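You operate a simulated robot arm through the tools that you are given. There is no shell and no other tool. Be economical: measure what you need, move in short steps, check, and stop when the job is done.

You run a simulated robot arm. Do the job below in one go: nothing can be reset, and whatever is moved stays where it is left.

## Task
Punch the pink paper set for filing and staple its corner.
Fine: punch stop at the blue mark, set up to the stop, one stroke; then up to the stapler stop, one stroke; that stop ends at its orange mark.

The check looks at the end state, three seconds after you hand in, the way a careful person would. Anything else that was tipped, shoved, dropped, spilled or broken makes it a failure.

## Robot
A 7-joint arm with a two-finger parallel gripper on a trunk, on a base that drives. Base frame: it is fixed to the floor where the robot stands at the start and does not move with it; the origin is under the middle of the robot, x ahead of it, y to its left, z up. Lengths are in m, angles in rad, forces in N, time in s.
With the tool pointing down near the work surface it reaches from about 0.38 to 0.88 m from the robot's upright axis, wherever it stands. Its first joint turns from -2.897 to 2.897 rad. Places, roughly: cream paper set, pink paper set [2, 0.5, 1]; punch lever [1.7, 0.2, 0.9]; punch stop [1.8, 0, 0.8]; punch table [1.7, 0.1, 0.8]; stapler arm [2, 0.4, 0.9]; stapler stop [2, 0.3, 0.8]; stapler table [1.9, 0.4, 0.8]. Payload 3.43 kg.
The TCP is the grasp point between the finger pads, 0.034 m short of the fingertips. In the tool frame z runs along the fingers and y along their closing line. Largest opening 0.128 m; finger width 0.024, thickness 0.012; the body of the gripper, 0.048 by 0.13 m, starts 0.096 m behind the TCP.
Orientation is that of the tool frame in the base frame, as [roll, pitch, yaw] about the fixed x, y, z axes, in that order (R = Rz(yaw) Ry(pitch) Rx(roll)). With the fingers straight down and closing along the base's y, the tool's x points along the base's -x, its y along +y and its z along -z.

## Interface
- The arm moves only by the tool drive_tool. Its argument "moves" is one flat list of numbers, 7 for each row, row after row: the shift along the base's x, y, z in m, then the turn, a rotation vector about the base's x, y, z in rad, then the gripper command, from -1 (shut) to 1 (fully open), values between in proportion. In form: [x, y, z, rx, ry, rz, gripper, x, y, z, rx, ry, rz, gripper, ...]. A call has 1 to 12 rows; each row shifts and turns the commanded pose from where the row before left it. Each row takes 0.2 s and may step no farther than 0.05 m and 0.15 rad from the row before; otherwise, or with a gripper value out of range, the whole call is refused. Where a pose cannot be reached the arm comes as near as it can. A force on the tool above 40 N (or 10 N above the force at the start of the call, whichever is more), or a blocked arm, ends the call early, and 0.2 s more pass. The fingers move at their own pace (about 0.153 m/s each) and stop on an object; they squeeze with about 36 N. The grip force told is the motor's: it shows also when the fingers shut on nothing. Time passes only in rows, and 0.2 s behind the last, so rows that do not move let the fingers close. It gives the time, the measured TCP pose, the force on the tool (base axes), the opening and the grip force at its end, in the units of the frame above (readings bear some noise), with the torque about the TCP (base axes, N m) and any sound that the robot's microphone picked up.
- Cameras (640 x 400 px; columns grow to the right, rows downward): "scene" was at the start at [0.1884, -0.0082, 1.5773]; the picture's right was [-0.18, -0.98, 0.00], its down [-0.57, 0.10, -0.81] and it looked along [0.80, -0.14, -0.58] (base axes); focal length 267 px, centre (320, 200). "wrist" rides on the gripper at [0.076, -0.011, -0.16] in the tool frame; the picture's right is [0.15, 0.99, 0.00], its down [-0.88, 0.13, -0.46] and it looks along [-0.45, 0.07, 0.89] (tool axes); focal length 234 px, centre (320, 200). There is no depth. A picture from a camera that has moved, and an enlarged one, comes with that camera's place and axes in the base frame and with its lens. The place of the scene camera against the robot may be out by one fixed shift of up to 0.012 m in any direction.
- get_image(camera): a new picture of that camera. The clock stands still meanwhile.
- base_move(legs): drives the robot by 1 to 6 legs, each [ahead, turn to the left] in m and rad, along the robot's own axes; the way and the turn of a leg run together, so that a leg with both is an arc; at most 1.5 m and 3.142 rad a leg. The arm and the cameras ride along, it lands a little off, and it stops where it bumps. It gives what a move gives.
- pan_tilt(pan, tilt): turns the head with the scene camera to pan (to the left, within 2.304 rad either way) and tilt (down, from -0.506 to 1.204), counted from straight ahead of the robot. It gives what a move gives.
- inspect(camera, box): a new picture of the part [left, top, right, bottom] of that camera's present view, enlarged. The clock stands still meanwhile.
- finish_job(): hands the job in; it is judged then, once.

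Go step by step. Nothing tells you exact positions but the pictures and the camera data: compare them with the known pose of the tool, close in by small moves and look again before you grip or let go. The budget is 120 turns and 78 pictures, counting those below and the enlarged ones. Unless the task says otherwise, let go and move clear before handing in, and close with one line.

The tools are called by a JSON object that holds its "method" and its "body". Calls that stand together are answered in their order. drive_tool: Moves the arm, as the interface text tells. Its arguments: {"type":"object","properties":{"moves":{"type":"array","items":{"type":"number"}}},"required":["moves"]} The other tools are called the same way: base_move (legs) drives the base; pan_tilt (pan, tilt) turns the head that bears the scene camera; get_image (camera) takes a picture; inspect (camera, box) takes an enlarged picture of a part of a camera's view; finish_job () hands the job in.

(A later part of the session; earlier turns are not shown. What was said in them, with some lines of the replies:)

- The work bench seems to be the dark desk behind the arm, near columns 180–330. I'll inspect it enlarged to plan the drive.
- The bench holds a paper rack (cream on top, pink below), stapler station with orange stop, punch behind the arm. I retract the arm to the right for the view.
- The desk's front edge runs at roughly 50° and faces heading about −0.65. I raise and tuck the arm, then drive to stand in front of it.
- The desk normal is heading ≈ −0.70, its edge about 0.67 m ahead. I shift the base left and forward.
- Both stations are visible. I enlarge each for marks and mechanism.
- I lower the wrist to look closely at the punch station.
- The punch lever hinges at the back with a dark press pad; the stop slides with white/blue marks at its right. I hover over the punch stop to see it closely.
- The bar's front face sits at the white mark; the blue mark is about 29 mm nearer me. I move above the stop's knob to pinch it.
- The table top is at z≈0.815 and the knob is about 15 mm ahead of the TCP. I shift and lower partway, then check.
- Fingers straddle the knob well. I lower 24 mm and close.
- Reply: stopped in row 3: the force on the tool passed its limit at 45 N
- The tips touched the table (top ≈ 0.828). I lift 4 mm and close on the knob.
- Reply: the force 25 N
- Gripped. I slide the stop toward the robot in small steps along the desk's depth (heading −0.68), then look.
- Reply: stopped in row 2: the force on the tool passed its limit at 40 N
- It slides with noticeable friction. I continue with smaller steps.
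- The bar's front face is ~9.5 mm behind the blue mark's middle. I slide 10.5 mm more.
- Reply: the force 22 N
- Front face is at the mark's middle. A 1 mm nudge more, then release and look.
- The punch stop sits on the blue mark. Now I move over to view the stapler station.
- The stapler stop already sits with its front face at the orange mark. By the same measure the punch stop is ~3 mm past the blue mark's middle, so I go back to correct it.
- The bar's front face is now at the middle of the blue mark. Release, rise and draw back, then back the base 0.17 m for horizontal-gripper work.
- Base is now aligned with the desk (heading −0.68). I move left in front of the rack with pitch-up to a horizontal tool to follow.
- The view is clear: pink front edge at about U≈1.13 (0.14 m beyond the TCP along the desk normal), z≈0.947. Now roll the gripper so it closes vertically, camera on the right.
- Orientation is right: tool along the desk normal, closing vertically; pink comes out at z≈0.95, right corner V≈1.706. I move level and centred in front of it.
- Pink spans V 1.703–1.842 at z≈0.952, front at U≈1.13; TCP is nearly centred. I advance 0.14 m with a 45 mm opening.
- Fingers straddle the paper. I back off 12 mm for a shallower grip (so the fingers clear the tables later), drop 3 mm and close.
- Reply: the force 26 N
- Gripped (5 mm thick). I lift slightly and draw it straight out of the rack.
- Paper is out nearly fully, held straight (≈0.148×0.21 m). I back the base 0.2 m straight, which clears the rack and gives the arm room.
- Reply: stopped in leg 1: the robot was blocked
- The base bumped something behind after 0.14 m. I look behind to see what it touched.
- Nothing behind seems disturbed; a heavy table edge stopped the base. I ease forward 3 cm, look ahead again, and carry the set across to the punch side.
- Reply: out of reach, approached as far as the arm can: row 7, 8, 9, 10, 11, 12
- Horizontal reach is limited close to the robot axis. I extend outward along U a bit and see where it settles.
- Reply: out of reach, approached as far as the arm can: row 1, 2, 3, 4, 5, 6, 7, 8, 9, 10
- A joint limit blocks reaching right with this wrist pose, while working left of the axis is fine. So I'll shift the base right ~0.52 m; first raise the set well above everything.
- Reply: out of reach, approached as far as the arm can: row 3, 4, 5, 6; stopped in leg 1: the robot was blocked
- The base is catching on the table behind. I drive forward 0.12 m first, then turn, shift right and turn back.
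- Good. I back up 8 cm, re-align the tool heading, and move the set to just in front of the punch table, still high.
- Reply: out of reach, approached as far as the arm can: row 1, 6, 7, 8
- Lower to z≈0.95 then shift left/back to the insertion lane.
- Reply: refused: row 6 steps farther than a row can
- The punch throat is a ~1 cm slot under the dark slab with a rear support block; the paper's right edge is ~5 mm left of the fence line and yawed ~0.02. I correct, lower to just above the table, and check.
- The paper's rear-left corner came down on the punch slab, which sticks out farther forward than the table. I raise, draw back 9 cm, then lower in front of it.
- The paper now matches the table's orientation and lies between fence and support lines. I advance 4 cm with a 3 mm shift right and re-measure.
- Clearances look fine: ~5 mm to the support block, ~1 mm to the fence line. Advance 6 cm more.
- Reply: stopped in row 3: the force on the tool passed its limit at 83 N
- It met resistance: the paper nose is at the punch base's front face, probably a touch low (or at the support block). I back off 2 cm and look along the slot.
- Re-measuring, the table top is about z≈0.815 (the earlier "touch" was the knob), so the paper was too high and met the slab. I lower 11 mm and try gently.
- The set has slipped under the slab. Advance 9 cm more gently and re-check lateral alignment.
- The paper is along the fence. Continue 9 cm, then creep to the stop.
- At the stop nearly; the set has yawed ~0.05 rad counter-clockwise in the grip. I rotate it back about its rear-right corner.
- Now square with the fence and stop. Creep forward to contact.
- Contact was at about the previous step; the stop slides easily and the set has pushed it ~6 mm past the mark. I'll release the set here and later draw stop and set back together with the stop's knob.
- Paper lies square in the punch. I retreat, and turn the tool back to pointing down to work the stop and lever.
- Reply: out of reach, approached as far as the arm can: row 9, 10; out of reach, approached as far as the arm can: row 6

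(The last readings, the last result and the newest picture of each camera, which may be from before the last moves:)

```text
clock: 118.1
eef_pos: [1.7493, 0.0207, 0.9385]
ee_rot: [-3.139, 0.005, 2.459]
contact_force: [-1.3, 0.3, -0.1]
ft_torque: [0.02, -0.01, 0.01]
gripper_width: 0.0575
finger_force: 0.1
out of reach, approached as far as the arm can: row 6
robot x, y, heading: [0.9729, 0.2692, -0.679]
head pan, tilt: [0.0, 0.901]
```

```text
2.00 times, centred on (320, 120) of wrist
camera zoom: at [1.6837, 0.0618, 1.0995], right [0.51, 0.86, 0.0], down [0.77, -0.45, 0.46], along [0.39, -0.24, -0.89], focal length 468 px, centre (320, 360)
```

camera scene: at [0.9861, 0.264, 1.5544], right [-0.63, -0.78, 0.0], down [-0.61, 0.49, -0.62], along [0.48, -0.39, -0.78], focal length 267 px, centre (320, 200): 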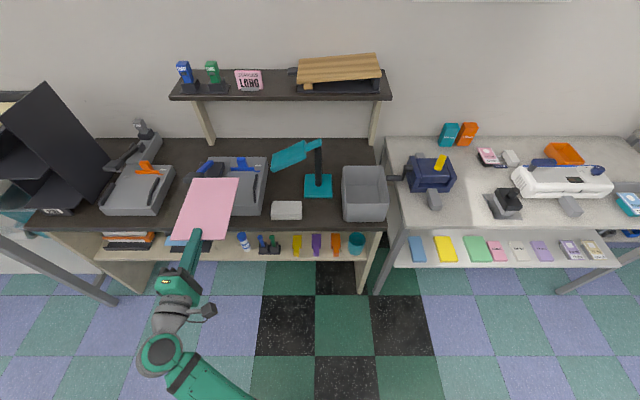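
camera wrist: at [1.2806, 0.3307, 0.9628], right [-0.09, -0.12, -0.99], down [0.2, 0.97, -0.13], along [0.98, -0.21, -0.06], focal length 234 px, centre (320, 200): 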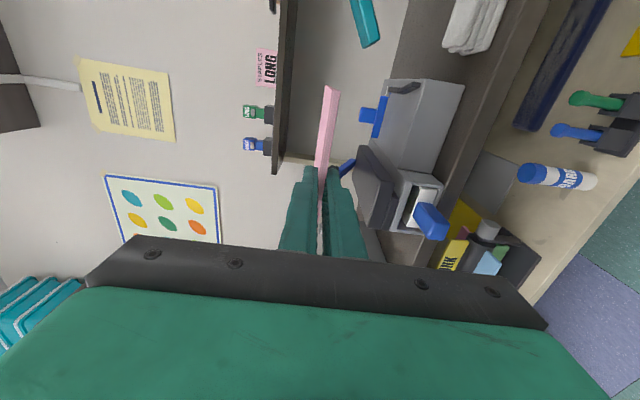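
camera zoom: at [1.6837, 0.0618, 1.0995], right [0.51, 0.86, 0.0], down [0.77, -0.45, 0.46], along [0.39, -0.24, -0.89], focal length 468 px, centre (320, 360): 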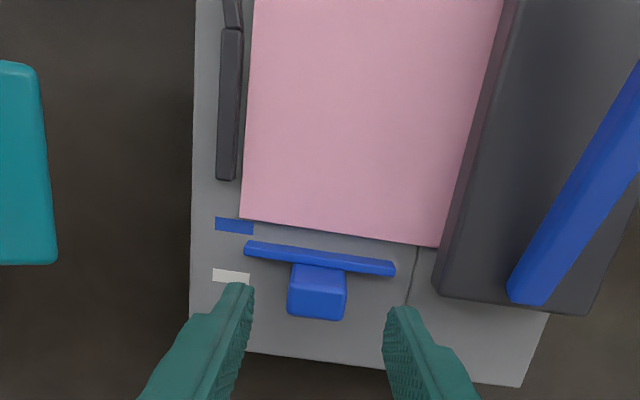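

Fingers are aligned with the knob; paper's rear edge lies by the blue mark. I lower, grip the knob, and slide ~8 mm toward me.

{"method": "drive_tool", "body": {"moves": [0, 0, -0.025, 0, 0, 0, -0.1, 0, 0, -0.025, 0, 0, 0, -0.1, 0, 0, -0.022, 0, 0, 0, -0.1, 0, 0, 0, 0, 0, 0, -0.5, 0, 0, 0, 0, 0, 0, -0.65, 0, 0, 0, 0, 0, 0, -1, 0, 0, 0, 0, 0, 0, -1]}}

{"method": "drive_tool", "body": {"moves": [-0.0019, 0.0016, 0, 0, 0, 0, -1, -0.0019, 0.0016, 0, 0, 0, 0, -1, -0.0019, 0.0016, 0, 0, 0, 0, -1, 0, 0, 0, 0, 0, 0, -1]}}

{"method": "inspect", "body": {"camera": "wrist", "box": [220, 40, 380, 160]}}

```text
clock: 119.7
eef_pos: [1.7483, 0.0217, 0.9267]
ee_rot: [-3.139, 0.002, 2.462]
contact_force: [0.2, 0.1, 1.4]
ft_torque: [0.01, -0.01, -0.01]
gripper_width: 0.0
finger_force: 32.6
out of reach, approached as far as the arm can: row 1, 2, 3
robot x, y, heading: [0.973, 0.2693, -0.686]
head pan, tilt: [0.0, 0.901]
```

```text
clock: 120.7
eef_pos: [1.7427, 0.0268, 0.927]
ee_rot: [-3.139, 0.002, 2.46]
contact_force: [-0.1, 0.3, 1.0]
ft_torque: [0.0, 0.02, -0.01]
gripper_width: 0.0001
finger_force: 33.0
robot x, y, heading: [0.9751, 0.2667, -0.685]
head pan, tilt: [0.0, 0.901]
```

```text
3.33 times, centred on (300, 100) of wrist
camera zoom: at [1.6774, 0.0672, 1.0872], right [0.51, 0.86, 0.0], down [0.77, -0.45, 0.46], along [0.39, -0.24, -0.89], focal length 781 px, centre (387, 533)
```

zoom: 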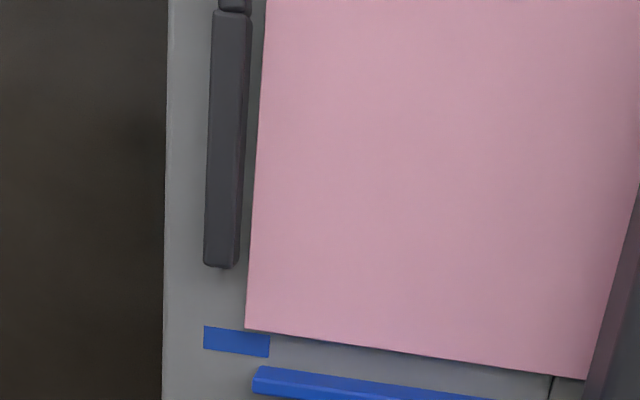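

Slightly beyond reach downward. I lift, drive the base 8 cm forward, and re-align above the knob.

{"method": "drive_tool", "body": {"moves": [-0.0194, 0.0157, 0.03, 0, 0, 0, -0.1, -0.0233, 0.0189, 0.03, 0, 0, 0, -0.1, -0.0233, 0.0189, 0.01, 0, 0, 0, -0.1]}}

{"method": "base_move", "body": {"legs": [[0.09, 0]]}}

```text
clock: 121.5
eef_pos: [1.6769, 0.0792, 0.9964]
ee_rot: [-3.141, 0.003, 2.458]
contact_force: [-0.5, 0.0, -0.4]
ft_torque: [0.03, -0.01, -0.01]
gripper_width: 0.0577
finger_force: 0.0
robot x, y, heading: [0.9758, 0.2704, -0.676]
head pan, tilt: [0.0, 0.901]
```

```text
clock: 122.6
eef_pos: [1.747, 0.0215, 0.9971]
ee_rot: [-3.138, 0.001, 2.459]
contact_force: [-0.6, 0.3, -0.9]
ft_torque: [0.04, 0.02, 0.0]
gripper_width: 0.0576
finger_force: 0.1
robot x, y, heading: [1.0501, 0.2124, -0.685]
head pan, tilt: [0.0, 0.901]
```

{"method": "drive_tool", "body": {"moves": [0.002, -0.001, -0.03, 0, 0, 0, -0.1, 0, 0, -0.04, 0, 0, 0, -0.1, 0, 0, -0.03, 0, 0, 0, -0.1]}}

{"method": "inspect", "body": {"camera": "wrist", "box": [220, 40, 420, 190]}}

```text
clock: 123.4
eef_pos: [1.7495, 0.0215, 0.8964]
ee_rot: [-3.138, 0.003, 2.459]
contact_force: [0.5, 0.7, 0.2]
ft_torque: [-0.01, -0.02, 0.01]
gripper_width: 0.0574
finger_force: 0.1
robot x, y, heading: [1.0446, 0.2101, -0.684]
head pan, tilt: [0.0, 0.901]
```

```text
2.67 times, centred on (320, 115) of wrist
camera zoom: at [1.684, 0.0614, 1.0568], right [0.51, 0.86, 0.0], down [0.76, -0.45, 0.46], along [0.39, -0.24, -0.89], focal length 624 px, centre (320, 427)
```

zoom: 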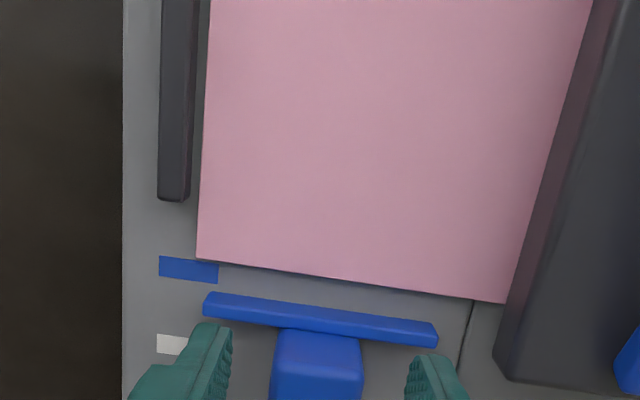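

I lower, grip, and bring the stop ~11 mm toward me, slightly short of the mark, so that pushing the set against it finishes exactly at the mark.

{"method": "drive_tool", "body": {"moves": [0, 0, -0.015, 0, 0, 0, -0.1, 0, 0, -0.014, 0, 0, 0, -0.1, 0, 0, 0, 0, 0, 0, -0.4, 0, 0, 0, 0, 0, 0, -0.6, 0, 0, 0, 0, 0, 0, -1, 0, 0, 0, 0, 0, 0, -1]}}

{"method": "drive_tool", "body": {"moves": [-0.0023, 0.0019, 0, 0, 0, 0, -1, -0.0023, 0.0019, 0, 0, 0, 0, -1, -0.0023, 0.0019, 0, 0, 0, 0, -1, -0.0016, 0.0013, 0, 0, 0, 0, -1, 0, 0, 0, 0, 0, 0, -1]}}

{"method": "inspect", "body": {"camera": "wrist", "box": [220, 40, 380, 160]}}

```text
clock: 124.8
eef_pos: [1.7499, 0.0202, 0.8676]
ee_rot: [-3.137, 0.004, 2.458]
contact_force: [-1.5, -1.8, 0.1]
ft_torque: [0.0, -0.42, -0.03]
gripper_width: 0.0312
finger_force: 44.9
robot x, y, heading: [1.0451, 0.2105, -0.685]
head pan, tilt: [0.0, 0.901]
```

```text
clock: 126.0
eef_pos: [1.74, 0.0285, 0.8678]
ee_rot: [-3.138, 0.001, 2.457]
contact_force: [-1.5, -1.8, 0.6]
ft_torque: [-0.65, -1.06, -0.06]
gripper_width: 0.0314
finger_force: 44.6
robot x, y, heading: [1.0461, 0.2087, -0.686]
head pan, tilt: [0.0, 0.901]
```

```text
3.33 times, centred on (300, 100) of wrist
camera zoom: at [1.6753, 0.0684, 1.0285], right [0.51, 0.86, 0.0], down [0.77, -0.45, 0.46], along [0.39, -0.24, -0.89], focal length 781 px, centre (387, 533)
```

zoom: 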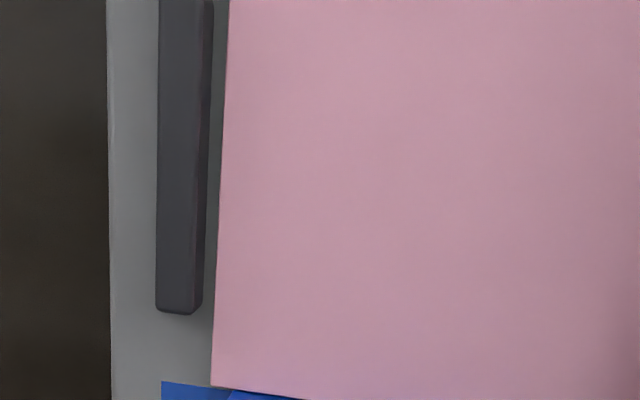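

The set now rests against the stop, which is ~4 mm short of the blue mark's middle. I release, withdraw up and to the front of the paper for a gentle push.

{"method": "drive_tool", "body": {"moves": [0, 0, 0, 0, 0, 0, -0.4, 0, 0, 0, 0, 0, 0, -0.1, 0, 0, 0.04, 0, 0, 0, -0.1, 0, 0, 0.04, 0, 0, 0, -0.1, 0, 0, 0.04, 0, 0, 0, -0.5, -0.0333, 0.0308, 0, 0, 0, 0, -1, -0.0333, 0.0308, 0, 0, 0, 0, -1, -0.0333, 0.0308, 0, 0, 0, 0, -1, -0.0333, 0.0308, 0, 0, 0, 0, -1, -0.0333, 0.0308, 0, 0, 0, 0, -1, -0.0333, 0.0308, 0, 0, 0, 0, -1]}}

{"method": "inspect", "body": {"camera": "scene", "box": [160, 160, 320, 300]}}

```text
clock: 128.4
eef_pos: [1.5402, 0.2122, 0.9867]
ee_rot: [-3.139, 0.003, 2.456]
contact_force: [0.2, -0.3, -0.4]
ft_torque: [0.05, 0.01, 0.03]
gripper_width: 0.0
finger_force: 33.0
robot x, y, heading: [1.0483, 0.2109, -0.686]
head pan, tilt: [0.0, 0.901]
```

```text
2.86 times, centred on (240, 230) of scene
camera zoom: at [1.183, 0.1035, 1.5543], right [-0.63, -0.78, 0.0], down [-0.61, 0.5, -0.62], along [0.48, -0.39, -0.78], focal length 762 px, centre (549, 114)
```

zoom: 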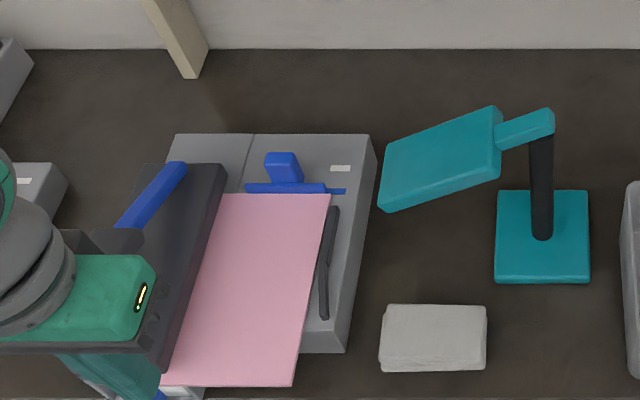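

Paper front edge is ~4 cm beyond the closed fingers. I lower in front of it and approach slowly.

{"method": "drive_tool", "body": {"moves": [0.0019, 0.0023, -0.04, 0, 0, 0, -1, 0, 0, -0.04, 0, 0, 0, -1, 0, 0, -0.04, 0, 0, 0, -1, 0, 0, -0.03, 0, 0, 0, -1, 0.0086, -0.0069, 0, 0, 0, 0, -1, 0.0086, -0.0069, 0, 0, 0, 0, -1, 0, 0, 0, 0, 0, 0, -1]}}

{"method": "drive_tool", "body": {"moves": [0.0016, -0.0013, 0, 0, 0, 0, -1, 0.0016, -0.0013, 0, 0, 0, 0, -1]}}

{"method": "drive_tool", "body": {"moves": [0.0016, -0.0013, 0, 0, 0, 0, -1, 0.0016, -0.0013, 0, 0, 0, 0, -1]}}

```text
clock: 130.0
eef_pos: [1.5596, 0.2014, 0.8382]
ee_rot: [-3.137, 0.003, 2.459]
contact_force: [-0.2, -0.9, 0.0]
ft_torque: [0.0, -0.04, 0.0]
gripper_width: 0.0
finger_force: 32.6
robot x, y, heading: [1.0454, 0.2124, -0.69]
head pan, tilt: [0.0, 0.901]
```

```text
clock: 130.6
eef_pos: [1.5618, 0.1986, 0.8372]
ee_rot: [-3.139, 0.003, 2.459]
contact_force: [0.1, 0.2, -0.3]
ft_torque: [0.06, 0.02, -0.01]
gripper_width: 0.0
finger_force: 33.0
robot x, y, heading: [1.0467, 0.2141, -0.683]
head pan, tilt: [0.0, 0.901]
```

```text
clock: 131.2
eef_pos: [1.5661, 0.195, 0.8381]
ee_rot: [-3.139, 0.002, 2.458]
contact_force: [-0.7, -0.3, -0.2]
ft_torque: [0.02, 0.03, -0.01]
gripper_width: 0.0
finger_force: 32.9
robot x, y, heading: [1.0488, 0.2117, -0.687]
head pan, tilt: [0.0, 0.901]
```

{"method": "inspect", "body": {"camera": "wrist", "box": [200, 80, 440, 240]}}

```text
2.50 times, centred on (320, 160) of wrist
camera zoom: at [1.5013, 0.2361, 0.9984], right [0.51, 0.86, 0.0], down [0.77, -0.45, 0.46], along [0.39, -0.24, -0.89], focal length 585 px, centre (320, 300)
```

zoom: 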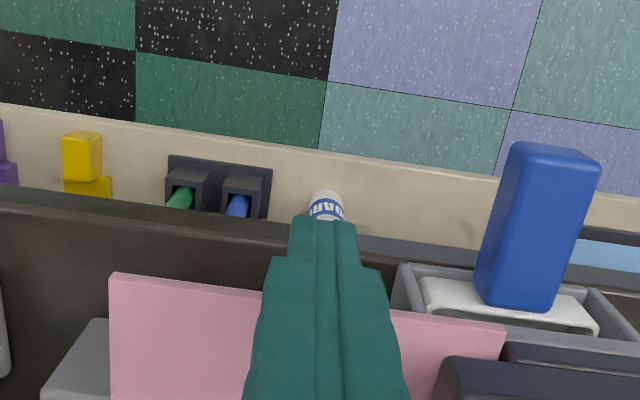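

Gap to the paper is ~2–3 mm. I advance 6 mm in small steps and check the stop in the scene view.

{"method": "drive_tool", "body": {"moves": [0.0016, -0.0013, 0, 0, 0, 0, -1, 0.0016, -0.0013, 0, 0, 0, 0, -1, 0.0016, -0.0013, 0, 0, 0, 0, -1, 0, 0, 0, 0, 0, 0, -1]}}

{"method": "inspect", "body": {"camera": "scene", "box": [200, 200, 260, 250]}}

```text
clock: 132.2
eef_pos: [1.571, 0.1925, 0.8376]
ee_rot: [-3.137, 0.001, 2.457]
contact_force: [-0.2, 1.1, 0.0]
ft_torque: [0.0, -0.03, 0.0]
gripper_width: 0.0
finger_force: 33.2
robot x, y, heading: [1.0497, 0.2114, -0.684]
head pan, tilt: [0.0, 0.901]
```

```text
8.00 times, centred on (230, 225) of scene
camera zoom: at [1.1826, 0.1039, 1.5544], right [-0.63, -0.78, 0.0], down [-0.61, 0.49, -0.62], along [0.48, -0.39, -0.78], focal length 2132 px, centre (1040, 0)
```

zoom: 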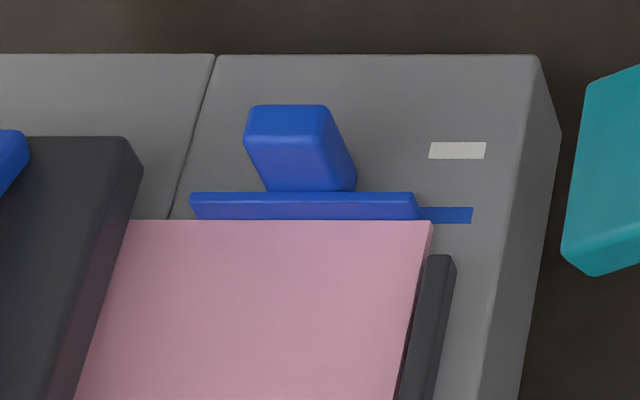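

The stop's face is ~2 mm short of the mark's middle and the set appears to touch it. I push 2.5 mm more and re-check.

{"method": "drive_tool", "body": {"moves": [0.001, -0.0008, 0, 0, 0, 0, -1, 0.001, -0.0008, 0, 0, 0, 0, -1, 0, 0, 0, 0, 0, 0, -1]}}

{"method": "inspect", "body": {"camera": "scene", "box": [200, 200, 260, 250]}}

```text
clock: 133.0
eef_pos: [1.5729, 0.1907, 0.8383]
ee_rot: [-3.139, 0.003, 2.457]
contact_force: [-0.3, 0.7, 0.9]
ft_torque: [-0.01, 0.01, 0.02]
gripper_width: 0.0001
finger_force: 33.2
robot x, y, heading: [1.0497, 0.2104, -0.684]
head pan, tilt: [0.0, 0.901]
```

```text
8.00 times, centred on (230, 225) of scene
camera zoom: at [1.1826, 0.1039, 1.5544], right [-0.63, -0.78, 0.0], down [-0.61, 0.49, -0.62], along [0.48, -0.39, -0.78], focal length 2132 px, centre (1040, 0)
```

zoom: 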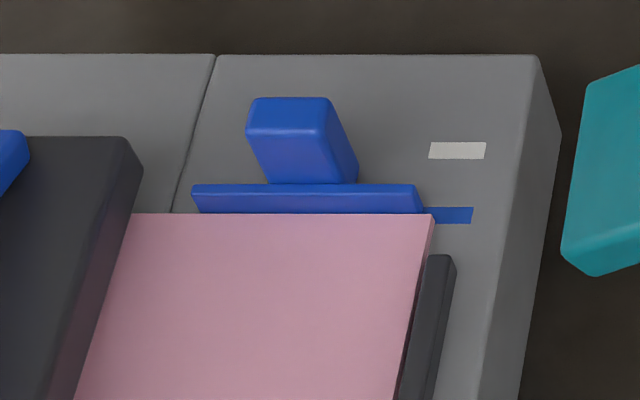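

The stop is now at the blue mark (within ~2 mm) with the set against it. Next: go over the lever pad (≈U 1.195, V 1.224, top z≈0.94) and check the alignment.

{"method": "drive_tool", "body": {"moves": [-0.0117, 0.0094, 0, 0, 0, 0, -1, -0.0156, 0.0126, 0, 0, 0, 0, -1, 0, 0, 0.045, 0, 0, 0, -1, 0, 0, 0.045, 0, 0, 0, -1, 0, 0, 0.045, 0, 0, 0, -1, 0, 0, 0.045, 0, 0, 0, -1, 0.038, -0.0027, 0, 0, 0, 0, -1, 0.038, -0.0027, 0, 0, 0, 0, -1, 0.038, -0.0027, 0, 0, 0, 0, -1, 0.038, -0.0027, 0, 0, 0, 0, -1]}}

{"method": "inspect", "body": {"camera": "wrist", "box": [200, 60, 440, 240]}}

```text
clock: 135.2
eef_pos: [1.6978, 0.2015, 1.0179]
ee_rot: [-3.141, 0.002, 2.457]
contact_force: [-0.4, 0.0, 0.3]
ft_torque: [0.02, -0.02, 0.01]
gripper_width: 0.0001
finger_force: 32.7
robot x, y, heading: [1.0427, 0.2159, -0.683]
head pan, tilt: [0.0, 0.901]
```

```text
2.22 times, centred on (320, 150) of wrist
camera zoom: at [1.6317, 0.2416, 1.1787], right [0.51, 0.86, 0.0], down [0.76, -0.45, 0.46], along [0.39, -0.24, -0.89], focal length 520 px, centre (320, 311)
```

zoom: 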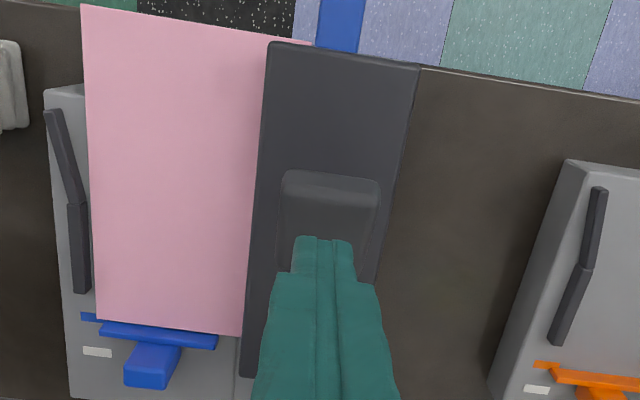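

The fingertip is over the pad. I press straight down steadily.

{"method": "drive_tool", "body": {"moves": [0.0019, 0.0023, -0.035, 0, 0, 0, -1, 0, 0, -0.008, 0, 0, 0, -1, 0, 0, -0.008, 0, 0, 0, -1, 0, 0, -0.008, 0, 0, 0, -1, 0, 0, -0.008, 0, 0, 0, -1, 0, 0, -0.008, 0, 0, 0, -1, 0, 0, -0.008, 0, 0, 0, -1]}}

```text
clock: 136.8
eef_pos: [1.6994, 0.2034, 0.9336]
ee_rot: [-3.139, 0.004, 2.458]
contact_force: [-3.6, 3.4, 8.8]
ft_torque: [0.19, 0.13, 0.01]
gripper_width: 0.0
finger_force: 32.4
robot x, y, heading: [1.0472, 0.2083, -0.682]
head pan, tilt: [0.0, 0.901]
```

{"method": "drive_tool", "body": {"moves": [0, 0, -0.006, 0, 0, 0, -1, 0, 0, -0.006, 0, 0, 0, -1, 0, 0, -0.006, 0, 0, 0, -1, 0, 0, -0.006, 0, 0, 0, -1, 0, 0, -0.006, 0, 0, 0, -1, 0, 0, -0.006, 0, 0, 0, -1]}}

```text
clock: 137.7
eef_pos: [1.6993, 0.2029, 0.9183]
ee_rot: [-3.141, 0.002, 2.46]
contact_force: [-9.4, 1.4, 17.9]
ft_torque: [0.16, 0.5, 0.08]
gripper_width: 0.0
finger_force: 33.5
robot x, y, heading: [1.0437, 0.2081, -0.692]
head pan, tilt: [0.0, 0.901]
stopped in row 4: the force on the tool passed its limit at 51 N (the readings are from after the stop); the commanded pose is now the measured one
```

{"method": "drive_tool", "body": {"moves": [0, 0, -0.002, 0, 0, 0, -1, 0, 0, -0.002, 0, 0, 0, -1, 0, 0, -0.002, 0, 0, 0, -1, 0, 0, -0.002, 0, 0, 0, -1, 0, 0, -0.002, 0, 0, 0, -1, 0, 0, -0.002, 0, 0, 0, -1]}}

```text
clock: 138.2
eef_pos: [1.6983, 0.2035, 0.918]
ee_rot: [3.141, 0.004, 2.46]
contact_force: [-8.3, 0.4, 14.5]
ft_torque: [0.1, 0.37, 0.06]
gripper_width: 0.0001
finger_force: 32.7
robot x, y, heading: [1.0457, 0.212, -0.68]
head pan, tilt: [0.0, 0.901]
stopped in row 2: the force on the tool passed its limit at 44 N (the readings are from after the stop); the commanded pose is now the measured one
```

A hard stop was met with fingertips at z≈0.884. I take one close look before releasing.

{"method": "inspect", "body": {"camera": "scene", "box": [130, 190, 270, 310]}}

```text
3.33 times, centred on (200, 250) of scene
camera zoom: at [1.1819, 0.1041, 1.5544], right [-0.63, -0.78, 0.0], down [-0.61, 0.49, -0.62], along [0.48, -0.39, -0.78], focal length 888 px, centre (720, 33)
```

zoom: 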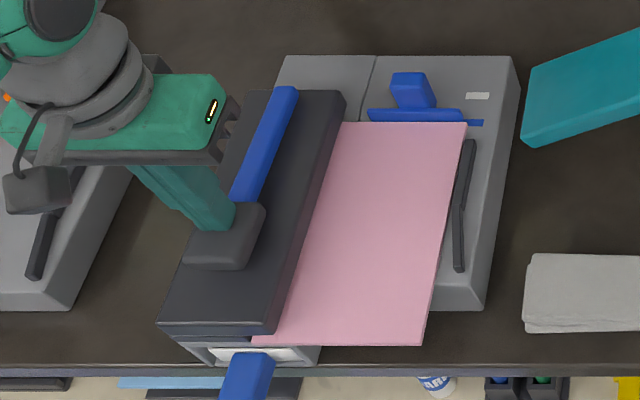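

The lever is fully down on the slab: one full stroke done, and the set is still against the stop. I raise gently, then back the base away for the horizontal grip again.

{"method": "drive_tool", "body": {"moves": [0, 0, 0.01, 0, 0, 0, -1, 0, 0, 0.015, 0, 0, 0, -1, 0, 0, 0.02, 0, 0, 0, -1, 0, 0, 0.03, 0, 0, 0, -1, 0, 0, 0.04, 0, 0, 0, -1, 0, 0, 0.045, 0, 0, 0, -1]}}

{"method": "base_move", "body": {"legs": [[-0.25, 0]]}}

{"method": "drive_tool", "body": {"moves": [0, 0, 0, -0.0943, -0.1166, 0, -0.6, 0, 0, 0, -0.0943, -0.1166, 0, -0.6, 0, 0, 0, -0.0943, -0.1166, 0, -0.6, 0, 0, 0, -0.0943, -0.1166, 0, -0.6, 0, 0, 0, -0.0943, -0.1166, 0, -0.6, 0, 0, 0, -0.0943, -0.1166, 0, -0.6, 0, 0, 0, -0.0943, -0.1166, 0, -0.6, 0, 0, 0, -0.0943, -0.1166, 0, -0.6, 0, 0, 0, -0.0943, -0.1166, 0, -0.6, 0, 0, 0, -0.0943, -0.1166, 0, -0.6, 0, 0, 0, -0.0444, -0.0549, 0, -0.6]}}

```text
clock: 139.6
eef_pos: [1.7, 0.2048, 1.0765]
ee_rot: [-3.14, 0.002, 2.459]
contact_force: [-0.5, 0.4, 0.0]
ft_torque: [0.01, 0.02, 0.04]
gripper_width: 0.0
finger_force: 33.1
robot x, y, heading: [1.0449, 0.2108, -0.683]
head pan, tilt: [0.0, 0.901]
```

```text
clock: 141.4
eef_pos: [1.5038, 0.3635, 1.0773]
ee_rot: [-3.141, 0.003, 2.46]
contact_force: [0.7, -0.3, 0.0]
ft_torque: [-0.01, 0.02, 0.03]
gripper_width: 0.0001
finger_force: 32.9
robot x, y, heading: [0.8494, 0.3706, -0.686]
head pan, tilt: [0.0, 0.901]
```

```text
clock: 143.8
eef_pos: [1.5056, 0.364, 1.0784]
ee_rot: [0.693, 1.566, 0.013]
contact_force: [-0.5, 0.6, -0.4]
ft_torque: [-0.04, 0.0, -0.01]
gripper_width: 0.0258
finger_force: 0.1
robot x, y, heading: [0.8467, 0.3705, -0.686]
head pan, tilt: [0.0, 0.901]
```

{"method": "drive_tool", "body": {"moves": [0, 0, 0, -0.1166, 0.0943, 0, -0.6, 0, 0, 0, -0.1166, 0.0943, 0, -0.6, 0, 0, 0, -0.1166, 0.0943, 0, -0.6, 0, 0, 0, -0.1166, 0.0943, 0, -0.6, 0, 0, 0, -0.1166, 0.0943, 0, -0.6, 0, 0, 0, -0.1166, 0.0943, 0, -0.6, 0, 0, 0, -0.1166, 0.0943, 0, -0.6, 0, 0, 0, -0.1166, 0.0943, 0, -0.6, 0, 0, 0, -0.1166, 0.0943, 0, -0.6, 0, 0, 0, -0.1166, 0.0943, 0, -0.6, 0, 0, 0, -0.0549, 0.0443, 0, -0.6]}}

```text
clock: 146.2
eef_pos: [1.5055, 0.3644, 1.0768]
ee_rot: [-1.571, 0.002, -2.248]
contact_force: [-0.3, -0.2, -0.1]
ft_torque: [-0.01, 0.02, 0.01]
gripper_width: 0.0255
finger_force: 0.0
robot x, y, heading: [0.8467, 0.3699, -0.679]
head pan, tilt: [0.0, 0.901]
```

Now align with the set's front edge (V 1.141, z≈0.8185) and advance to grip ~28 mm deep.

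{"method": "drive_tool", "body": {"moves": [-0.028, -0.0346, 0, 0, 0, 0, -0.6, -0.028, -0.0346, 0, 0, 0, 0, -0.6, 0, 0, -0.043, 0, 0, 0, -0.6, 0, 0, -0.043, 0, 0, 0, -0.6, 0, 0, -0.043, 0, 0, 0, -0.6, 0, 0, -0.043, 0, 0, 0, -0.6, 0, 0, -0.043, 0, 0, 0, -0.6, 0, 0, -0.0435, 0, 0, 0, -0.6, 0, 0, 0, 0, 0, 0, -0.6]}}

```text
clock: 148.2
eef_pos: [1.4484, 0.2953, 0.8158]
ee_rot: [-1.57, 0.003, -2.249]
contact_force: [0.0, 0.1, 0.0]
ft_torque: [-0.01, -0.01, 0.0]
gripper_width: 0.0256
finger_force: 0.1
robot x, y, heading: [0.853, 0.3715, -0.684]
head pan, tilt: [0.0, 0.901]
```

{"method": "drive_tool", "body": {"moves": [0.0272, -0.022, 0.003, 0, 0, 0, -0.6, 0.0272, -0.022, 0, 0, 0, 0, -0.6, 0.0272, -0.022, 0, 0, 0, 0, -0.6, 0.0249, -0.0201, 0, 0, 0, 0, -0.6, 0.0249, -0.0201, 0, 0, 0, 0, -0.6, 0, 0, 0, 0, 0, 0, -0.6]}}

{"method": "drive_tool", "body": {"moves": [0, 0, 0, 0, 0, 0, -0.8, 0, 0, 0, 0, 0, 0, -1, 0, 0, 0, 0, 0, 0, -1, 0, 0, 0, 0, 0, 0, -1]}}

```text
clock: 149.6
eef_pos: [1.58, 0.1897, 0.8204]
ee_rot: [-1.57, 0.004, -2.248]
contact_force: [-0.8, 1.1, 0.2]
ft_torque: [0.01, 0.02, -0.01]
gripper_width: 0.0256
finger_force: 0.1
robot x, y, heading: [0.8484, 0.3716, -0.685]
head pan, tilt: [0.0, 0.901]
```

```text
clock: 150.6
eef_pos: [1.5782, 0.1889, 0.821]
ee_rot: [-1.57, 0.003, -2.248]
contact_force: [0.9, -0.3, -0.9]
ft_torque: [0.06, 0.12, 0.01]
gripper_width: 0.0051
finger_force: 36.1
robot x, y, heading: [0.8465, 0.3665, -0.684]
head pan, tilt: [0.0, 0.901]
```

Gripped (5 mm). Pull the set straight out of the punch.

{"method": "drive_tool", "body": {"moves": [-0.0117, 0.0094, 0, 0, 0, 0, -1, -0.0194, 0.0157, 0, 0, 0, 0, -1, -0.0194, 0.0157, 0, 0, 0, 0, -1, -0.0194, 0.0157, 0, 0, 0, 0, -1, -0.0194, 0.0157, 0, 0, 0, 0, -1, -0.0194, 0.0157, 0, 0, 0, 0, -1, -0.0194, 0.0157, 0, 0, 0, 0, -1, -0.0194, 0.0157, 0, 0, 0, 0, -1, -0.0194, 0.0157, 0, 0, 0, 0, -1, -0.0194, 0.0157, 0, 0, 0, 0, -1, -0.0078, 0.0063, 0, 0, 0, 0, -1, 0, 0, 0, 0, 0, 0, -1]}}

```text
clock: 153.2
eef_pos: [1.385, 0.3463, 0.8216]
ee_rot: [-1.572, 0.003, -2.248]
contact_force: [0.9, -0.1, 0.7]
ft_torque: [0.08, 0.04, 0.0]
gripper_width: 0.0051
finger_force: 35.9
robot x, y, heading: [0.8528, 0.3717, -0.684]
head pan, tilt: [0.0, 0.901]
```

Out of the punch. I raise a little and check for the holes.

{"method": "drive_tool", "body": {"moves": [0, 0, 0.045, 0, 0, 0, -1, 0, 0, 0.045, 0, 0, 0, -1, 0, 0, 0.045, 0, 0, 0, -1, 0, 0, 0.045, 0, 0, 0, -1]}}

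{"method": "inspect", "body": {"camera": "scene", "box": [130, 140, 290, 280]}}

```text
clock: 154.2
eef_pos: [1.3868, 0.3453, 1.0008]
ee_rot: [-1.57, 0.004, -2.248]
contact_force: [0.5, -0.1, -1.2]
ft_torque: [0.08, 0.12, 0.0]
gripper_width: 0.0051
finger_force: 36.0
robot x, y, heading: [0.8497, 0.3712, -0.684]
head pan, tilt: [0.0, 0.901]
```

```text
2.86 times, centred on (210, 210) of scene
camera zoom: at [0.9863, 0.2638, 1.5544], right [-0.63, -0.78, 0.0], down [-0.61, 0.49, -0.62], along [0.48, -0.39, -0.78], focal length 762 px, centre (634, 171)
```

zoom: 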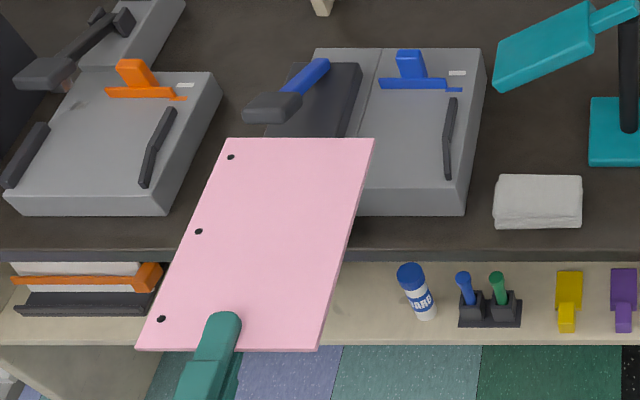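

Three clean holes. Now I shift the base left 0.38 m (forward, turn, drive, turn back) with the set held clear.

{"method": "base_move", "body": {"legs": [[0.1, 0], [0, 1.571], [0.38, 0], [0, -1.571]]}}

```text
clock: 166.0
eef_pos: [1.7045, 0.5893, 1.0002]
ee_rot: [-1.57, 0.004, -2.226]
contact_force: [0.5, -0.5, -1.1]
ft_torque: [0.08, 0.13, 0.0]
gripper_width: 0.005
finger_force: 36.1
robot x, y, heading: [1.1669, 0.5994, -0.663]
head pan, tilt: [0.0, 0.901]
```

{"method": "base_move", "body": {"legs": [[-0.1, -0.021]]}}

```text
clock: 167.1
eef_pos: [1.6261, 0.6391, 1.0001]
ee_rot: [-1.57, 0.004, -2.248]
contact_force: [0.3, -0.3, -1.2]
ft_torque: [0.1, 0.09, 0.0]
gripper_width: 0.0051
finger_force: 36.4
robot x, y, heading: [1.0868, 0.6621, -0.694]
head pan, tilt: [0.0, 0.901]
```

Aligned in front of the stapler table (V≈1.52). Lower to z 0.83 and advance so the nose just overlaps the table front, then feel down for contact.

{"method": "drive_tool", "body": {"moves": [0.0006, 0.0008, -0.043, 0, 0, 0, -1, 0, 0, -0.043, 0, 0, 0, -1, 0, 0, -0.043, 0, 0, 0, -1, 0, 0, -0.041, 0, 0, 0, -1, 0.0218, -0.0176, 0, 0, 0, 0, -1, 0.0218, -0.0176, 0, 0, 0, 0, -1, 0.0233, -0.0189, 0, 0, 0, 0, -1, 0, 0, 0, 0, 0, 0, -1]}}

{"method": "drive_tool", "body": {"moves": [0, 0, -0.003, 0, 0, 0, -1, 0, 0, -0.003, 0, 0, 0, -1, 0, 0, -0.003, 0, 0, 0, -1, 0, 0, -0.002, 0, 0, 0, -1, 0, 0, 0, 0, 0, 0, -1]}}

```text
clock: 168.9
eef_pos: [1.6945, 0.5855, 0.8296]
ee_rot: [-1.571, 0.005, -2.249]
contact_force: [0.4, 0.4, -1.1]
ft_torque: [0.09, 0.11, 0.0]
gripper_width: 0.0053
finger_force: 35.6
robot x, y, heading: [1.0857, 0.6629, -0.686]
head pan, tilt: [0.0, 0.901]
```

```text
clock: 170.1
eef_pos: [1.6931, 0.5858, 0.8182]
ee_rot: [-1.571, 0.004, -2.248]
contact_force: [0.2, 0.3, -1.6]
ft_torque: [0.11, 0.11, 0.01]
gripper_width: 0.0051
finger_force: 36.5
robot x, y, heading: [1.0885, 0.6642, -0.681]
head pan, tilt: [0.0, 0.901]
```

{"method": "drive_tool", "body": {"moves": [0, 0, -0.003, 0, 0, 0, -1, 0, 0, -0.003, 0, 0, 0, -1, 0, 0, -0.002, 0, 0, 0, -1, 0, 0, 0, 0, 0, 0, -1]}}

{"method": "drive_tool", "body": {"moves": [0, 0, -0.002, 0, 0, 0, -1, 0, 0, -0.002, 0, 0, 0, -1, 0, 0, 0, 0, 0, 0, -1]}}

```text
clock: 171.1
eef_pos: [1.6941, 0.5857, 0.8093]
ee_rot: [-1.57, 0.003, -2.248]
contact_force: [0.4, 0.3, -0.6]
ft_torque: [0.11, 0.13, 0.0]
gripper_width: 0.0049
finger_force: 35.8
robot x, y, heading: [1.0871, 0.662, -0.686]
head pan, tilt: [0.0, 0.901]
```

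```text
clock: 171.9
eef_pos: [1.6925, 0.5863, 0.8066]
ee_rot: [-1.57, 0.004, -2.247]
contact_force: [-0.2, 0.0, -0.7]
ft_torque: [0.11, 0.12, 0.0]
gripper_width: 0.0054
finger_force: 35.9
robot x, y, heading: [1.0906, 0.6652, -0.684]
head pan, tilt: [0.0, 0.901]
```

{"method": "drive_tool", "body": {"moves": [0.0023, -0.0019, 0, 0, 0, 0, -1, 0.0023, -0.0019, 0, 0, 0, 0, -1, 0.0023, -0.0019, 0, 0, 0, 0, -1, 0.0023, -0.0019, 0, 0, 0, 0, -1, 0.0023, -0.0019, 0, 0, 0, 0, -1, 0.0023, -0.0019, 0, 0, 0, 0, -1, 0.0023, -0.0019, 0, 0, 0, 0, -1, 0.0023, -0.0019, 0, 0, 0, 0, -1, 0, 0, 0, 0, 0, 0, -1]}}

```text
clock: 173.9
eef_pos: [1.7123, 0.5713, 0.8064]
ee_rot: [-1.571, 0.005, -2.248]
contact_force: [-0.5, 0.4, -1.7]
ft_torque: [0.07, 0.14, 0.01]
gripper_width: 0.0053
finger_force: 35.9
robot x, y, heading: [1.088, 0.6634, -0.685]
head pan, tilt: [0.0, 0.901]
```

{"method": "drive_tool", "body": {"moves": [0, 0, -0.0015, 0, 0, 0, -1, 0, 0, -0.0015, 0, 0, 0, -1, 0, 0, 0, 0, 0, 0, -1]}}

```text
clock: 174.7
eef_pos: [1.7114, 0.5704, 0.8039]
ee_rot: [-1.569, 0.005, -2.247]
contact_force: [-0.4, -0.2, -0.8]
ft_torque: [0.08, 0.1, 0.0]
gripper_width: 0.0052
finger_force: 35.7
robot x, y, heading: [1.0905, 0.6635, -0.682]
head pan, tilt: [0.0, 0.901]
```

{"method": "drive_tool", "body": {"moves": [0.0047, -0.0038, 0, 0, 0, 0, -1, 0.0047, -0.0038, 0, 0, 0, 0, -1, 0.0047, -0.0038, 0, 0, 0, 0, -1, 0.0047, -0.0038, 0, 0, 0, 0, -1, 0.0047, -0.0038, 0, 0, 0, 0, -1, 0.0047, -0.0038, 0, 0, 0, 0, -1, 0.0047, -0.0038, 0, 0, 0, 0, -1, 0.0047, -0.0038, 0, 0, 0, 0, -1, 0.0047, -0.0038, 0, 0, 0, 0, -1, 0.0047, -0.0038, 0, 0, 0, 0, -1, 0, 0, 0, 0, 0, 0, -1]}}

```text
clock: 177.1
eef_pos: [1.7576, 0.5329, 0.8042]
ee_rot: [-1.571, 0.003, -2.248]
contact_force: [0.0, 0.0, -1.1]
ft_torque: [0.1, 0.09, -0.01]
gripper_width: 0.0054
finger_force: 36.4
robot x, y, heading: [1.087, 0.6614, -0.687]
head pan, tilt: [0.0, 0.901]
```

{"method": "drive_tool", "body": {"moves": [0.0047, -0.0038, 0, 0, 0, 0, -1, 0.0047, -0.0038, 0, 0, 0, 0, -1, 0.0047, -0.0038, 0, 0, 0, 0, -1, 0.0047, -0.0038, 0, 0, 0, 0, -1, 0.0047, -0.0038, 0, 0, 0, 0, -1, 0.0047, -0.0038, 0, 0, 0, 0, -1, 0.0047, -0.0038, 0, 0, 0, 0, -1, 0.0047, -0.0038, 0, 0, 0, 0, -1, 0.0047, -0.0038, 0, 0, 0, 0, -1, 0.0047, -0.0038, 0, 0, 0, 0, -1, 0.0047, -0.0038, 0, 0, 0, 0, -1, 0, 0, 0, 0, 0, 0, -1]}}

```text
clock: 179.7
eef_pos: [1.8108, 0.4904, 0.8036]
ee_rot: [-1.57, 0.003, -2.249]
contact_force: [0.3, 0.2, -0.9]
ft_torque: [0.05, 0.09, -0.03]
gripper_width: 0.0053
finger_force: 36.1
robot x, y, heading: [1.0907, 0.6627, -0.685]
head pan, tilt: [0.0, 0.901]
```

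Nose should be ~8 mm before the stop. I take one close picture to measure the gap.

{"method": "inspect", "body": {"camera": "scene", "box": [200, 150, 280, 200]}}

```text
8.00 times, centred on (240, 175) of scene
camera zoom: at [1.2251, 0.5572, 1.5543], right [-0.63, -0.77, 0.0], down [-0.61, 0.5, -0.62], along [0.48, -0.39, -0.78], focal length 2132 px, centre (960, 400)
```

zoom: 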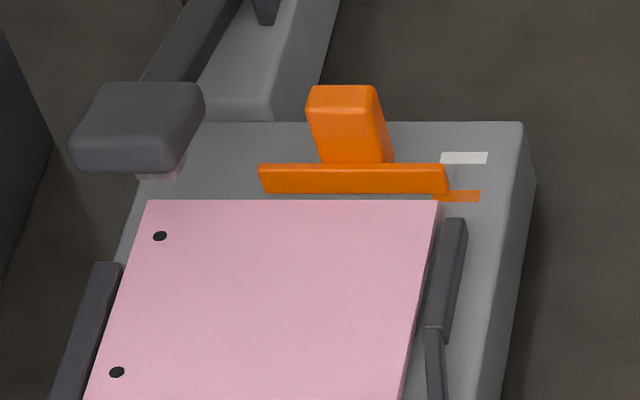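

The gap to the stop is ~10 mm, stop at its mark, holes visible, set between the guides. I advance 9 mm, set it down, and release wide.

{"method": "drive_tool", "body": {"moves": [0.0023, -0.0019, 0, 0, 0, 0, -1, 0.0023, -0.0019, 0, 0, 0, 0, -1, 0.0023, -0.0019, 0, 0, 0, 0, -1, 0, 0, -0.002, 0, 0, 0, -1, 0, 0, 0, 0, 0, 0, -1]}}

```text
clock: 180.9
eef_pos: [1.8171, 0.4847, 0.8018]
ee_rot: [-1.569, 0.004, -2.248]
contact_force: [-0.1, 0.2, -0.9]
ft_torque: [0.08, 0.12, 0.01]
gripper_width: 0.0054
finger_force: 35.7
robot x, y, heading: [1.0889, 0.6652, -0.687]
head pan, tilt: [0.0, 0.901]
```

{"method": "drive_tool", "body": {"moves": [0, 0, -0.002, 0, 0, 0, -1, 0, 0, -0.002, 0, 0, 0, -1, 0, 0, 0, 0, 0, 0, -1]}}

```text
clock: 181.7
eef_pos: [1.8171, 0.4847, 0.7977]
ee_rot: [-1.569, 0.003, -2.25]
contact_force: [-1.1, 0.1, 0.5]
ft_torque: [-0.01, 0.08, -0.06]
gripper_width: 0.0052
finger_force: 35.9
robot x, y, heading: [1.0892, 0.6651, -0.683]
head pan, tilt: [0.0, 0.901]
```

The set has just touched the table. I open the fingers, wait, then retreat.

{"method": "drive_tool", "body": {"moves": [0, 0, 0, 0, 0, 0, -0.65, 0, 0, 0, 0, 0, 0, -0.65, 0, 0, 0, 0, 0, 0, -0.65, 0, 0, 0, 0, 0, 0, -0.65, -0.0117, 0.0094, 0, 0, 0, 0, -0.65, -0.0156, 0.0126, 0, 0, 0, 0, -0.65, -0.0194, 0.0157, 0, 0, 0, 0, -0.65, -0.0156, 0.0126, 0, 0, 0, 0, -0.65, 0, 0, 0, 0, 0, 0, -1, 0, 0, 0, 0, 0, 0, -1]}}

```text
clock: 183.9
eef_pos: [1.7556, 0.5355, 0.7986]
ee_rot: [-1.57, 0.006, -2.248]
contact_force: [0.1, -0.1, 0.2]
ft_torque: [0.02, 0.01, 0.01]
gripper_width: 0.0002
finger_force: 33.2
robot x, y, heading: [1.0896, 0.6643, -0.68]
head pan, tilt: [0.0, 0.901]
```

I push the front edge with the closed fingertips to just about the stop.

{"method": "drive_tool", "body": {"moves": [0.0078, -0.0063, 0, 0, 0, 0, -1, 0.0078, -0.0063, 0, 0, 0, 0, -1, 0.0078, -0.0063, 0, 0, 0, 0, -1, 0.0047, -0.0038, 0, 0, 0, 0, -1, 0.0047, -0.0038, 0, 0, 0, 0, -1, 0.0031, -0.0025, 0, 0, 0, 0, -1, 0.0023, -0.0019, 0, 0, 0, 0, -1, 0.0016, -0.0013, 0, 0, 0, 0, -1, 0.0008, -0.0006, 0, 0, 0, 0, -1, 0, 0, 0, 0, 0, 0, -1]}}

```text
clock: 186.1
eef_pos: [1.7957, 0.5037, 0.7989]
ee_rot: [-1.571, 0.002, -2.246]
contact_force: [0.0, 0.0, -0.2]
ft_torque: [-0.01, 0.01, -0.02]
gripper_width: 0.0
finger_force: 33.2
robot x, y, heading: [1.0878, 0.6621, -0.682]
head pan, tilt: [0.0, 0.901]
```

{"method": "drive_tool", "body": {"moves": [0.001, -0.0008, 0, 0, 0, 0, -1, 0.001, -0.0008, 0, 0, 0, 0, -1, 0, 0, 0, 0, 0, 0, -1]}}

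{"method": "inspect", "body": {"camera": "scene", "box": [200, 150, 280, 200]}}

```text
clock: 186.9
eef_pos: [1.7967, 0.5014, 0.7974]
ee_rot: [-1.57, 0.004, -2.248]
contact_force: [0.3, 0.3, 0.2]
ft_torque: [-0.04, 0.01, -0.01]
gripper_width: 0.0
finger_force: 32.7
robot x, y, heading: [1.0912, 0.6619, -0.682]
head pan, tilt: [0.0, 0.901]
```

```text
8.00 times, centred on (240, 175) of scene
camera zoom: at [1.225, 0.5573, 1.5544], right [-0.63, -0.77, 0.0], down [-0.61, 0.5, -0.62], along [0.48, -0.39, -0.78], focal length 2132 px, centre (960, 400)
```

zoom: 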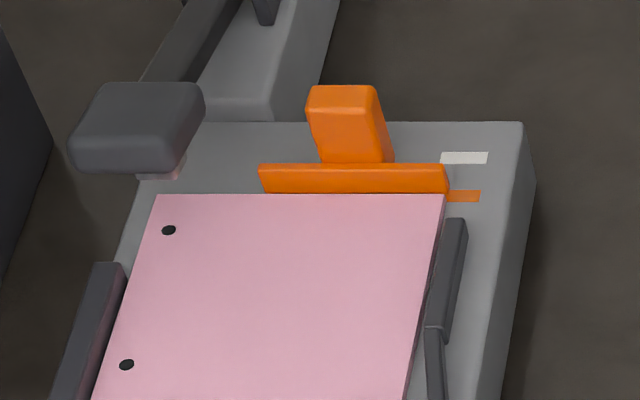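

The set is flush with the stop and the stop still at its mark. One more millimetre of push to ensure contact, then retreat and re-orient for the stroke.

{"method": "drive_tool", "body": {"moves": [0.0009, -0.0008, 0, 0, 0, 0, -1, 0, 0, 0, 0, 0, 0, -1, -0.0156, 0.0126, 0, 0, 0, 0, -1, -0.0311, 0.0251, 0, 0, 0, 0, -1, -0.0311, 0.0251, 0, 0, 0, 0, -1, -0.0155, 0.0126, 0.04, 0, 0, 0, -1, 0, 0, 0.048, 0, 0, 0, -1, 0, 0, 0.048, 0, 0, 0, -1, 0, 0, 0.048, 0, 0, 0, -1, 0, 0, 0.048, 0, 0, 0, -1, 0, 0, 0.048, 0, 0, 0, -1]}}

{"method": "drive_tool", "body": {"moves": [0, 0, 0, 0.1166, -0.0943, 0, -1, 0, 0, 0, 0.1166, -0.0943, 0, -1, 0, 0, 0, 0.1166, -0.0943, 0, -1, 0, 0, 0, 0.1166, -0.0943, 0, -1, 0, 0, 0, 0.1166, -0.0943, 0, -1, 0, 0, 0, 0.1166, -0.0943, 0, -1, 0, 0, 0, 0.1166, -0.0943, 0, -1, 0, 0, 0, 0.1166, -0.0943, 0, -1, 0, 0, 0, 0.1166, -0.0943, 0, -1, 0, 0, 0, 0.1166, -0.0943, 0, -1, 0, 0, 0, 0.0549, -0.0443, 0, -1]}}

{"method": "drive_tool", "body": {"moves": [0, 0, 0, 0.0943, 0.1166, 0, -1, 0, 0, 0, 0.0943, 0.1166, 0, -1, 0, 0, 0, 0.0943, 0.1166, 0, -1, 0, 0, 0, 0.0943, 0.1166, 0, -1, 0, 0, 0, 0.0943, 0.1166, 0, -1, 0, 0, 0, 0.0943, 0.1166, 0, -1, 0, 0, 0, 0.0943, 0.1166, 0, -1, 0, 0, 0, 0.0943, 0.1166, 0, -1, 0, 0, 0, 0.0943, 0.1166, 0, -1, 0, 0, 0, 0.0943, 0.1166, 0, -1, 0, 0, 0, 0.0444, 0.0549, 0, -1]}}

```text
clock: 189.3
eef_pos: [1.7055, 0.5772, 1.0783]
ee_rot: [-1.571, 0.004, -2.249]
contact_force: [0.8, 1.1, -0.5]
ft_torque: [0.02, 0.0, -0.03]
gripper_width: 0.0
finger_force: 33.4
robot x, y, heading: [1.0902, 0.6679, -0.68]
head pan, tilt: [0.0, 0.901]
```

```text
clock: 191.7
eef_pos: [1.7373, 0.6077, 1.0981]
ee_rot: [-1.587, 1.285, -2.286]
contact_force: [-0.2, 0.1, -0.4]
ft_torque: [0.04, -0.02, -0.01]
gripper_width: 0.0
finger_force: 33.2
out of reach, approached as far as the arm can: row 8, 9, 10, 11
robot x, y, heading: [1.0934, 0.66, -0.683]
head pan, tilt: [0.0, 0.901]
```

```text
clock: 194.1
eef_pos: [1.7526, 0.6301, 1.1103]
ee_rot: [-3.132, -0.005, 2.668]
contact_force: [-0.4, 0.1, 0.9]
ft_torque: [0.01, 0.0, -0.01]
gripper_width: 0.0
finger_force: 33.5
out of reach, approached as far as the arm can: row 1, 3, 4
robot x, y, heading: [1.0906, 0.6626, -0.683]
head pan, tilt: [0.0, 0.901]
```

Tool points down again. I straighten its yaw, shift right a bit for clearance from the rack, and drive forward 0.25 m.

{"method": "drive_tool", "body": {"moves": [-0.0264, -0.0327, 0, 0, 0, -0.1, -1, 0, 0, 0, 0, 0, -0.107, -1, 0, 0, 0, 0, 0, 0, -1]}}

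{"method": "base_move", "body": {"legs": [[0.25, 0]]}}

```text
clock: 194.9
eef_pos: [1.7259, 0.5963, 1.1099]
ee_rot: [-3.129, -0.002, 2.461]
contact_force: [-0.4, -0.5, 0.6]
ft_torque: [0.0, -0.01, 0.0]
gripper_width: 0.0001
finger_force: 32.8
robot x, y, heading: [1.0914, 0.6655, -0.682]
head pan, tilt: [0.0, 0.901]
```

```text
clock: 196.8
eef_pos: [1.9228, 0.4325, 1.1098]
ee_rot: [-3.13, -0.002, 2.46]
contact_force: [-0.3, -0.7, -0.5]
ft_torque: [-0.01, -0.01, 0.0]
gripper_width: 0.0
finger_force: 32.9
robot x, y, heading: [1.2809, 0.5033, -0.688]
head pan, tilt: [0.0, 0.901]
```

Move over the stapler pad (U 1.297, V 1.570, top z≈0.888) and descend to just above it.

{"method": "drive_tool", "body": {"moves": [0.0365, -0.0137, 0, 0, 0, 0, -1, 0.0364, -0.0136, 0, 0, 0, 0, -1, 0, 0, -0.045, 0, 0, 0, -1, 0, 0, -0.045, 0, 0, 0, -1, 0, 0, -0.045, 0, 0, 0, -1, 0, 0, -0.025, 0, 0, 0, -1, 0, 0, 0, 0, 0, 0, -1]}}

```text
clock: 198.4
eef_pos: [1.9956, 0.4062, 0.9503]
ee_rot: [-3.13, -0.001, 2.459]
contact_force: [-0.6, -0.4, 0.5]
ft_torque: [0.01, 0.02, -0.02]
gripper_width: 0.0003
finger_force: 33.1
robot x, y, heading: [1.2855, 0.5014, -0.688]
head pan, tilt: [0.0, 0.901]
```

{"method": "drive_tool", "body": {"moves": [0, 0, -0.007, 0, 0, 0, -1, 0, 0, -0.007, 0, 0, 0, -1, 0, 0, -0.007, 0, 0, 0, -1, 0, 0, -0.007, 0, 0, 0, -1, 0, 0, -0.007, 0, 0, 0, -1, 0, 0, -0.007, 0, 0, 0, -1]}}

```text
clock: 199.8
eef_pos: [1.996, 0.4054, 0.9079]
ee_rot: [-3.131, -0.003, 2.46]
contact_force: [-1.5, 2.5, 3.1]
ft_torque: [0.1, 0.02, 0.01]
gripper_width: 0.0
finger_force: 32.9
robot x, y, heading: [1.2884, 0.5046, -0.686]
head pan, tilt: [0.0, 0.901]
```

Contact with the pad (≈4 N). I keep pressing down steadily without lifting.

{"method": "drive_tool", "body": {"moves": [0, 0, -0.006, 0, 0, 0, -1, 0, 0, -0.006, 0, 0, 0, -1, 0, 0, -0.006, 0, 0, 0, -1, 0, 0, -0.006, 0, 0, 0, -1, 0, 0, -0.006, 0, 0, 0, -1, 0, 0, -0.006, 0, 0, 0, -1, 0, 0, -0.006, 0, 0, 0, -1, 0, 0, -0.006, 0, 0, 0, -1]}}

```text
clock: 201.0
eef_pos: [1.9967, 0.4067, 0.883]
ee_rot: [-3.131, -0.004, 2.459]
contact_force: [-9.8, 2.5, 18.6]
ft_torque: [0.22, 0.52, 0.1]
gripper_width: 0.0
finger_force: 32.6
robot x, y, heading: [1.2842, 0.5036, -0.691]
head pan, tilt: [0.0, 0.901]
stopped in row 6: the force on the tool passed its limit at 50 N (the readings are from after the stop); the commanded pose is now the measured one
```

Same signature as the punch's full stroke. One more slight press (still the same stroke) to make sure it is bottomed.

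{"method": "drive_tool", "body": {"moves": [0, 0, -0.002, 0, 0, 0, -1, 0, 0, -0.002, 0, 0, 0, -1, 0, 0, -0.002, 0, 0, 0, -1, 0, 0, -0.002, 0, 0, 0, -1]}}

```text
clock: 201.4
eef_pos: [1.9957, 0.4072, 0.8835]
ee_rot: [-3.13, -0.006, 2.46]
contact_force: [-9.7, 1.1, 17.1]
ft_torque: [0.19, 0.46, 0.08]
gripper_width: 0.0002
finger_force: 32.9
robot x, y, heading: [1.2844, 0.503, -0.693]
head pan, tilt: [0.0, 0.901]
stopped in row 2: the force on the tool passed its limit at 44 N (the readings are from after the stop); the commanded pose is now the measured one
```

It is bottomed. I rise gently and move the arm clear toward the robot.

{"method": "drive_tool", "body": {"moves": [0, 0, 0.01, 0, 0, 0, -1, 0, 0, 0.015, 0, 0, 0, -1, 0, 0, 0.02, 0, 0, 0, -1, 0, 0, 0.035, 0, 0, 0, -1, 0, 0, 0.045, 0, 0, 0, -1, 0, 0, 0.045, 0, 0, 0, -1, 0, 0, 0.045, 0, 0, 0, -1, -0.035, 0.0, 0, 0, 0, 0, -1]}}

{"method": "base_move", "body": {"legs": [[-0.2, 0]]}}

```text
clock: 203.2
eef_pos: [1.9608, 0.4066, 1.096]
ee_rot: [-3.132, -0.006, 2.46]
contact_force: [-0.7, 0.2, -0.6]
ft_torque: [0.02, 0.03, -0.01]
gripper_width: 0.0001
finger_force: 33.0
robot x, y, heading: [1.2854, 0.505, -0.686]
head pan, tilt: [0.0, 0.901]
```

```text
clock: 204.8
eef_pos: [1.8056, 0.5348, 1.095]
ee_rot: [-3.131, -0.005, 2.46]
contact_force: [0.5, -0.1, -0.4]
ft_torque: [-0.02, 0.03, 0.02]
gripper_width: 0.0
finger_force: 33.1
robot x, y, heading: [1.1327, 0.6285, -0.682]
head pan, tilt: [0.0, 0.901]
```

The pink set is punched and stapled, though I did not see the staple itself because I had no pictures left.

- **Punch:** the stop is at the blue mark to within about 2 mm. One lever stroke made three holes along the set's left edge.
- **Stapler:** the set was pushed up against the stop, which was at its orange mark in the last picture, followed by a final 1 mm push. One stroke bottomed out with the same force as the punch stroke.
- **Clear:** the arm has let go and moved away. Twice the base was stopped, apparently by the table behind it. I looked behind only after the first stop and saw nothing moved.

{"method": "finish_job", "body": {}}

```text
The job is handed in.
```

The pink set is punched and has had one stapler stroke. It was left flush against the stapler stop at the orange mark, but I had no pictures left to see the staple itself.
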